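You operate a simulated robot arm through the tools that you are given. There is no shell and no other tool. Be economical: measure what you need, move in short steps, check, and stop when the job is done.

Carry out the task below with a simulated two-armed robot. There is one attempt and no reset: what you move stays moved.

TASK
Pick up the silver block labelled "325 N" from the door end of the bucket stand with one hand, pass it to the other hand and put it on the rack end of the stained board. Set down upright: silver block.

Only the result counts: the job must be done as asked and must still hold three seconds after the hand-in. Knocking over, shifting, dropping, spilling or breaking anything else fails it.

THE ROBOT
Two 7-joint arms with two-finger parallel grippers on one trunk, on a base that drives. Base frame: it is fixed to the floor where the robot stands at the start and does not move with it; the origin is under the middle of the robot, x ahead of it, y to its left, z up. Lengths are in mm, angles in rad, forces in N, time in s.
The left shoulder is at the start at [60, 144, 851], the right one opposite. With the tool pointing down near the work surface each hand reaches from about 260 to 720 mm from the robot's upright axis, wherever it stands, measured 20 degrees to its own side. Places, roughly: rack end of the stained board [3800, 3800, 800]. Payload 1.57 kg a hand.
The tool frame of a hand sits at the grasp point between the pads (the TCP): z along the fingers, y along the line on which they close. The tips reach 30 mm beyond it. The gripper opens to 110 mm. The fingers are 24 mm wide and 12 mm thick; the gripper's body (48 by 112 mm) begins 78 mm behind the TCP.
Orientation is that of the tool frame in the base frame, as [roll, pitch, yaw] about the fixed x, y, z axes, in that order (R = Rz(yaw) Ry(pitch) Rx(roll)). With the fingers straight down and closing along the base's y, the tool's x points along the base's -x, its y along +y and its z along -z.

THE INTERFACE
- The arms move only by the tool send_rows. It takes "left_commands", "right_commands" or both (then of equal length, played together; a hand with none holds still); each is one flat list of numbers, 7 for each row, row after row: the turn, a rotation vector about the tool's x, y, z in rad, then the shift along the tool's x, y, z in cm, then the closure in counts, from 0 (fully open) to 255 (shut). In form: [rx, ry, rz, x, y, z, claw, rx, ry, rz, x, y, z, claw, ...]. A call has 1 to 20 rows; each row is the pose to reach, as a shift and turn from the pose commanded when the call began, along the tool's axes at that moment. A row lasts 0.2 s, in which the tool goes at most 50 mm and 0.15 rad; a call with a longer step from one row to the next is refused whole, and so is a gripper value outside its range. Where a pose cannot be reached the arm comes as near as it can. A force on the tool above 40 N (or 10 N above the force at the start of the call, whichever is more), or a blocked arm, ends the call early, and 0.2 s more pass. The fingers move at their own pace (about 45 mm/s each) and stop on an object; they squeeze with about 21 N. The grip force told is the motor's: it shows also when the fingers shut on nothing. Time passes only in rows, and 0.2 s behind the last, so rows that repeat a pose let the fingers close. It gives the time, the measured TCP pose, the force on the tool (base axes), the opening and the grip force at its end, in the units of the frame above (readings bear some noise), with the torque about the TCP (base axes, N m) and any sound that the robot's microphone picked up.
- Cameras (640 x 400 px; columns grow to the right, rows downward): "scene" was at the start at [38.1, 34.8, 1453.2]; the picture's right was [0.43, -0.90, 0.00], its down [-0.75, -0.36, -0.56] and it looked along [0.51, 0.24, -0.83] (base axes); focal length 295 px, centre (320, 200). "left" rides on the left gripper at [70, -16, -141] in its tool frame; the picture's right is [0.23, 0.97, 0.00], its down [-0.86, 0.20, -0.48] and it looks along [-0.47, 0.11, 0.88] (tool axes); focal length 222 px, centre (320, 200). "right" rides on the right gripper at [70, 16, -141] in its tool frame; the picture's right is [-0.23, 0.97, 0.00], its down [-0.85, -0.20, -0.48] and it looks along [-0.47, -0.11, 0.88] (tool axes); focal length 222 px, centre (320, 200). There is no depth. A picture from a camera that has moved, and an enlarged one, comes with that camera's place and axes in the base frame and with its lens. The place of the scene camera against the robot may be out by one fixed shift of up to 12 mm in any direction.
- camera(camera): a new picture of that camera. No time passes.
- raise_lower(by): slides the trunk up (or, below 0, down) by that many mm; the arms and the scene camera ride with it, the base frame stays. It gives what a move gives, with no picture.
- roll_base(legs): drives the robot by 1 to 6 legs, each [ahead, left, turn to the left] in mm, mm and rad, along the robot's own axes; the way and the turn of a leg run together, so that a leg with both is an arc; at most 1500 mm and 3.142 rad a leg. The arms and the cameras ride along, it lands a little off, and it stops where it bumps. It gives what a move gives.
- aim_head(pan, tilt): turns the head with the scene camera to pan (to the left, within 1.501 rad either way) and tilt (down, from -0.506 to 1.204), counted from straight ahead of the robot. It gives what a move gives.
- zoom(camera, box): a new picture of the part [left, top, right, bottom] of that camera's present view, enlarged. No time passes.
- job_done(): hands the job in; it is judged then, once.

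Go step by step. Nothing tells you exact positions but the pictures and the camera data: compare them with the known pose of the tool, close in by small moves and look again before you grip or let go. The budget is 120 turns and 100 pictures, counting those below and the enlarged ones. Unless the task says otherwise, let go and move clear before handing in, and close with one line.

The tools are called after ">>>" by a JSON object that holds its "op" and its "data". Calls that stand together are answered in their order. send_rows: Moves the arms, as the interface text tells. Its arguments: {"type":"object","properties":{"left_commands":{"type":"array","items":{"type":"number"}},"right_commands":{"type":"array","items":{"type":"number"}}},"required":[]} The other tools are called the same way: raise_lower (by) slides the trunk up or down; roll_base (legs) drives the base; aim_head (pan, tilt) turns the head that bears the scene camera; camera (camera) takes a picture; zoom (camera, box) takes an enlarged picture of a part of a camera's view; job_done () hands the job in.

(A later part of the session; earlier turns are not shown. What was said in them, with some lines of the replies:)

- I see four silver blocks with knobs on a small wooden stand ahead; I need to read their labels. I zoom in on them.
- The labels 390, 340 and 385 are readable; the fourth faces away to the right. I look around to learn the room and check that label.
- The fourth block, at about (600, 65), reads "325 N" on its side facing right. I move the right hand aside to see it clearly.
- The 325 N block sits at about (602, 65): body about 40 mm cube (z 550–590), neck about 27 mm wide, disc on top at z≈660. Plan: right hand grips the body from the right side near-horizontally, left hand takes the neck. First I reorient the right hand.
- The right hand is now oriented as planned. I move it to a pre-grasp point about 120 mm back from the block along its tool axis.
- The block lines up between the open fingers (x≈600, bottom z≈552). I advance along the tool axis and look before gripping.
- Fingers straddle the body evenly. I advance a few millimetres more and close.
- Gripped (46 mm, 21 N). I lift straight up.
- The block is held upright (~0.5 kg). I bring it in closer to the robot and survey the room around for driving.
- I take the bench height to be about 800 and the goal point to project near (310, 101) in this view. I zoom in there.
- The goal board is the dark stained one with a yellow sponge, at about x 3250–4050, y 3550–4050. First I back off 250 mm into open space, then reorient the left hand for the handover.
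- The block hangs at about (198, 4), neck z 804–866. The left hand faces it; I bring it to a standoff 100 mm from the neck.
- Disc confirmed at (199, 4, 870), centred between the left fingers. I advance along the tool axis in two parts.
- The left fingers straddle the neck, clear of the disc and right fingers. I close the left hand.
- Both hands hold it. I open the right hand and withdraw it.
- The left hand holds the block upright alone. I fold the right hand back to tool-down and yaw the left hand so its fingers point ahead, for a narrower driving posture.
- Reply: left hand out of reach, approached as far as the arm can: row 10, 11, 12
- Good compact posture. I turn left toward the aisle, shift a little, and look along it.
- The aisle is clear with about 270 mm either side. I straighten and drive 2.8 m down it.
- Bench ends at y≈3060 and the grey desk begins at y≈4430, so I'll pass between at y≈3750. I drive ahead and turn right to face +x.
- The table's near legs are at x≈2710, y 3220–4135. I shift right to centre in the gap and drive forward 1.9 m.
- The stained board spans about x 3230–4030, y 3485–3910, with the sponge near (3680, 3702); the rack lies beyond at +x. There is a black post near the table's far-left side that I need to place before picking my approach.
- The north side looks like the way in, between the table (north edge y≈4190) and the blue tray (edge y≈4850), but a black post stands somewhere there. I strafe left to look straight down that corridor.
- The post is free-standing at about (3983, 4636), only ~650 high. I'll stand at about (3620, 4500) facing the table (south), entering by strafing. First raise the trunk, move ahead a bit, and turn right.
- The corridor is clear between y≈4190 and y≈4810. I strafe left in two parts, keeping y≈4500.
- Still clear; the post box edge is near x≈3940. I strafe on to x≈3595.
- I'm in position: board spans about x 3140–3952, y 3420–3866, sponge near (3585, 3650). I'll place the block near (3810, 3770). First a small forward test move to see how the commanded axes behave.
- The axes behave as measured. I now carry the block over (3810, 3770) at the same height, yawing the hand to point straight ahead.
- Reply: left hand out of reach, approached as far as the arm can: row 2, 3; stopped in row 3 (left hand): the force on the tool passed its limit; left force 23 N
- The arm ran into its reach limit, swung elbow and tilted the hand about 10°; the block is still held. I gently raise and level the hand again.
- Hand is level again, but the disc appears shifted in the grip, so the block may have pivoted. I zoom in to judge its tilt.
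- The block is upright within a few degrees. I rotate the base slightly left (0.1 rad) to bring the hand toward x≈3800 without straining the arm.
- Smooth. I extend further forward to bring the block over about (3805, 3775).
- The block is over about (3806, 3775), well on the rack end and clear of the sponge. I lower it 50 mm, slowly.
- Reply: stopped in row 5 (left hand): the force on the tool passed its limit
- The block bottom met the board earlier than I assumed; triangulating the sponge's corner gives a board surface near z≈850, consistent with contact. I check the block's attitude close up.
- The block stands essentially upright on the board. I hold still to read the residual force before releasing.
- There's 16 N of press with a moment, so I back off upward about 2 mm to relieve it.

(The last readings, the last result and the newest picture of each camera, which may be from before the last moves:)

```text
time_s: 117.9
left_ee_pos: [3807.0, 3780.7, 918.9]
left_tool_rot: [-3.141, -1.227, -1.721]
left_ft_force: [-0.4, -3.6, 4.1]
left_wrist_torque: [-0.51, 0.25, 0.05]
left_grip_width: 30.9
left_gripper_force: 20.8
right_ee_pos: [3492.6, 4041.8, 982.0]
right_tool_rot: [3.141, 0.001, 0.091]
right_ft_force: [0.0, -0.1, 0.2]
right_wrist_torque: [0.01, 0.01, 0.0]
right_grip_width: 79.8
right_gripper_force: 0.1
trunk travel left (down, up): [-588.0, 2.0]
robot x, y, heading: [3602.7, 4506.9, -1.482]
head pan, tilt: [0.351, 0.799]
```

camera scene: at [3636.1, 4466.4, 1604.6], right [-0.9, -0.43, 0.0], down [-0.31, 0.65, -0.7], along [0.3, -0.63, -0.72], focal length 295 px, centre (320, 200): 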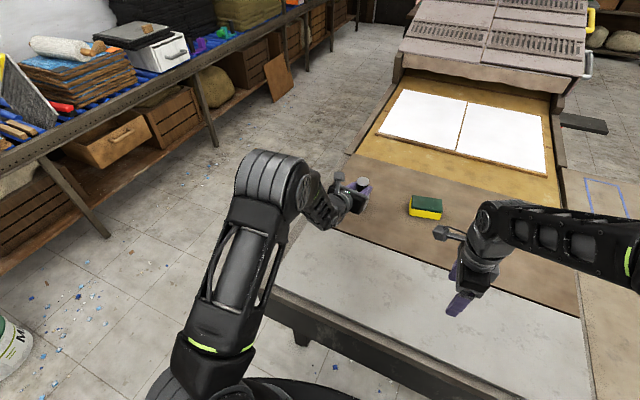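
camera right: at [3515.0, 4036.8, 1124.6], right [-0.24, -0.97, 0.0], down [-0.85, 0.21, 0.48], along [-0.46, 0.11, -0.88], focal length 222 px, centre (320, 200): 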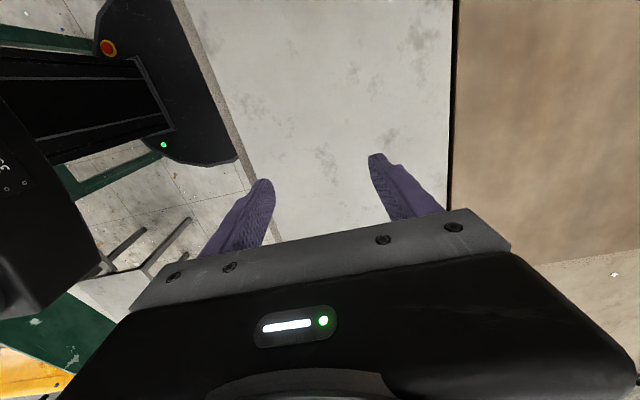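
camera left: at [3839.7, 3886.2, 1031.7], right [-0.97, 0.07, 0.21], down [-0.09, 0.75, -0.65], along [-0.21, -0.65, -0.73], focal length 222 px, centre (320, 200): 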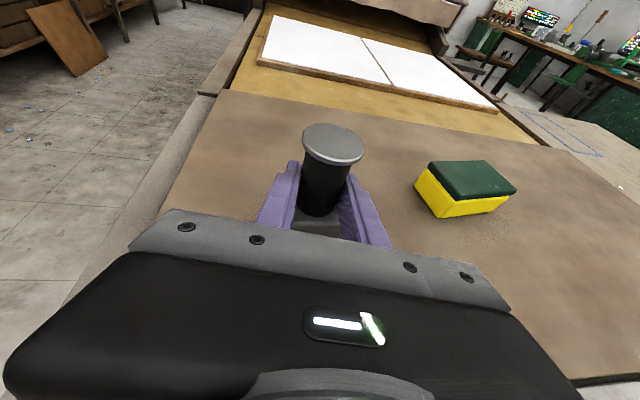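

Nearly neutral now (4 N). I open the left hand and look before withdrawing.

>>> {"op": "send_rows", "data": {"left_commands": [0, 0, 0, 0, 0, 0, 160, 0, 0, 0, 0, 0, 0, 120, 0, 0, 0, 0, 0, 0, 70, 0, 0, 0, 0, 0, 0, 70, 0, 0, 0, 0, 0, 0, 70]}}

>>> {"op": "camera", "data": {"camera": "left"}}

>>> {"op": "zoom", "data": {"camera": "scene", "box": [310, 160, 430, 240]}}

```text
time_s: 119.1
left_ee_pos: [3807.3, 3780.6, 921.2]
left_tool_rot: [-3.139, -1.232, -1.723]
left_ft_force: [0.0, -0.3, 1.2]
left_wrist_torque: [0.0, -0.02, -0.02]
left_grip_width: 79.7
left_gripper_force: 0.1
right_ee_pos: [3492.3, 4041.5, 983.0]
right_tool_rot: [-3.141, 0.0, 0.092]
right_ft_force: [0.2, -0.1, 0.4]
right_wrist_torque: [-0.01, 0.0, -0.01]
right_grip_width: 79.5
right_gripper_force: 0.2
trunk travel left (down, up): [-588.0, 2.0]
robot x, y, heading: [3601.2, 4503.2, -1.48]
head pan, tilt: [0.351, 0.799]
```

```text
37 pictures are left
camera left: at [3839.5, 3885.9, 1034.3], right [-0.97, 0.07, 0.21], down [-0.09, 0.76, -0.65], along [-0.21, -0.65, -0.73], focal length 222 px, centre (320, 200)
```

left: 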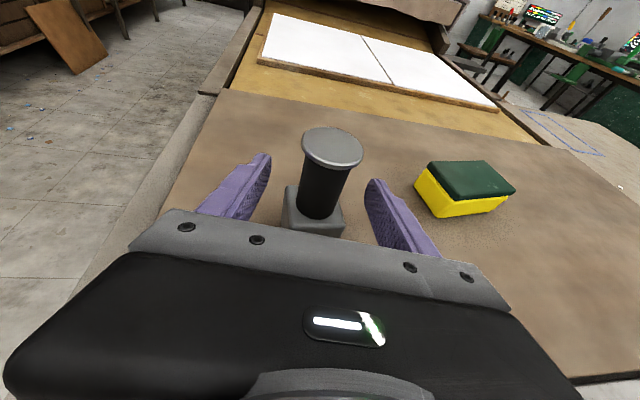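

```text
5.00 times, centred on (370, 200) of scene
camera zoom: at [3636.1, 4467.0, 1604.6], right [-0.9, -0.43, 0.0], down [-0.31, 0.65, -0.7], along [0.3, -0.63, -0.72], focal length 1477 px, centre (70, 200)
```

zoom: 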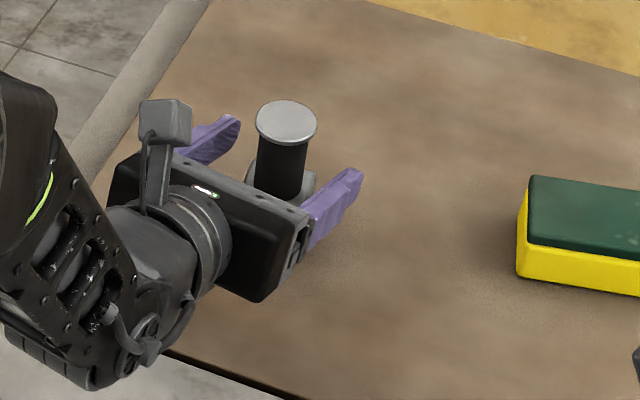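

The block stands free and upright. I withdraw the hand straight back along its axis.

>>> {"op": "send_rows", "data": {"left_commands": [0, 0, 0, 0, 0, -1, 70, 0, 0, 0, 0, 0, -2.5, 70, 0, 0, 0, 0, 0, -4, 70, 0, 0, 0, 0, 0, -5.5, 70, 0, 0, 0, 0, 0, -7, 70, 0, 0, 0, 0, 0, -8.5, 70, 0, 0, 0, 0, 0, -10, 70, 0, 0, 0, 0, 0, -11.5, 70, 0, 0, 0, 0, 0, -12.5, 70]}}

>>> {"op": "camera", "data": {"camera": "left"}}

>>> {"op": "camera", "data": {"camera": "scene"}}

```text
time_s: 121.1
left_ee_pos: [3825.5, 3897.2, 963.4]
left_tool_rot: [-3.139, -1.231, -1.724]
left_ft_force: [-0.7, 0.3, -0.7]
left_wrist_torque: [-0.01, 0.01, 0.04]
left_grip_width: 79.6
left_gripper_force: 0.1
right_ee_pos: [3490.7, 4041.9, 981.6]
right_tool_rot: [-3.14, 0.001, 0.091]
right_ft_force: [0.0, -0.3, 0.3]
right_wrist_torque: [0.0, -0.01, 0.0]
right_grip_width: 79.7
right_gripper_force: 0.0
trunk travel left (down, up): [-588.0, 2.0]
robot x, y, heading: [3600.5, 4506.3, -1.483]
head pan, tilt: [0.351, 0.799]
```

```text
35 pictures are left
camera left: at [3857.9, 4002.9, 1076.9], right [-0.97, 0.07, 0.21], down [-0.09, 0.76, -0.65], along [-0.21, -0.65, -0.73], focal length 222 px, centre (320, 200)
```

left: 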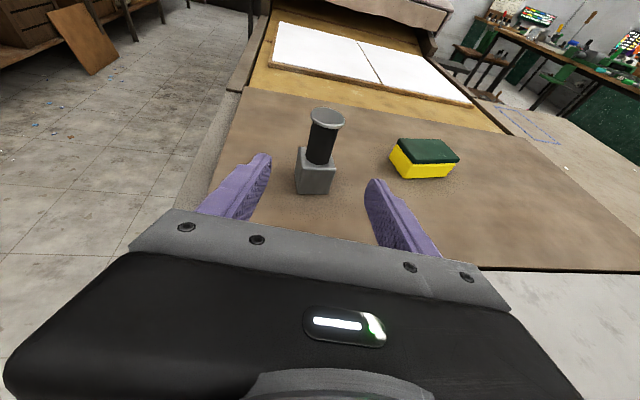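

```text
34 pictures are left
camera scene: at [3636.1, 4467.2, 1604.6], right [-0.9, -0.43, 0.0], down [-0.31, 0.65, -0.7], along [0.3, -0.63, -0.72], focal length 295 px, centre (320, 200)
```

scene: 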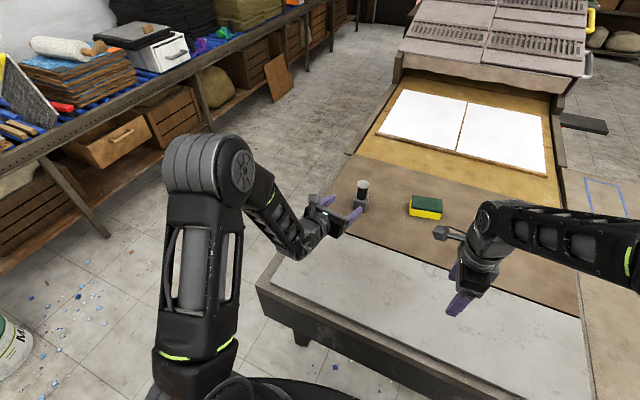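

The block stands upright on the rack end of the stained board, clear of the sponge, and both hands are empty and clear. I hand in.

>>> {"op": "job_done", "data": {}}

```text
The job is handed in.
```

The silver block labelled "325 N" was picked up by the right hand, passed to the left, and now stands upright on the rack end of the stained board.
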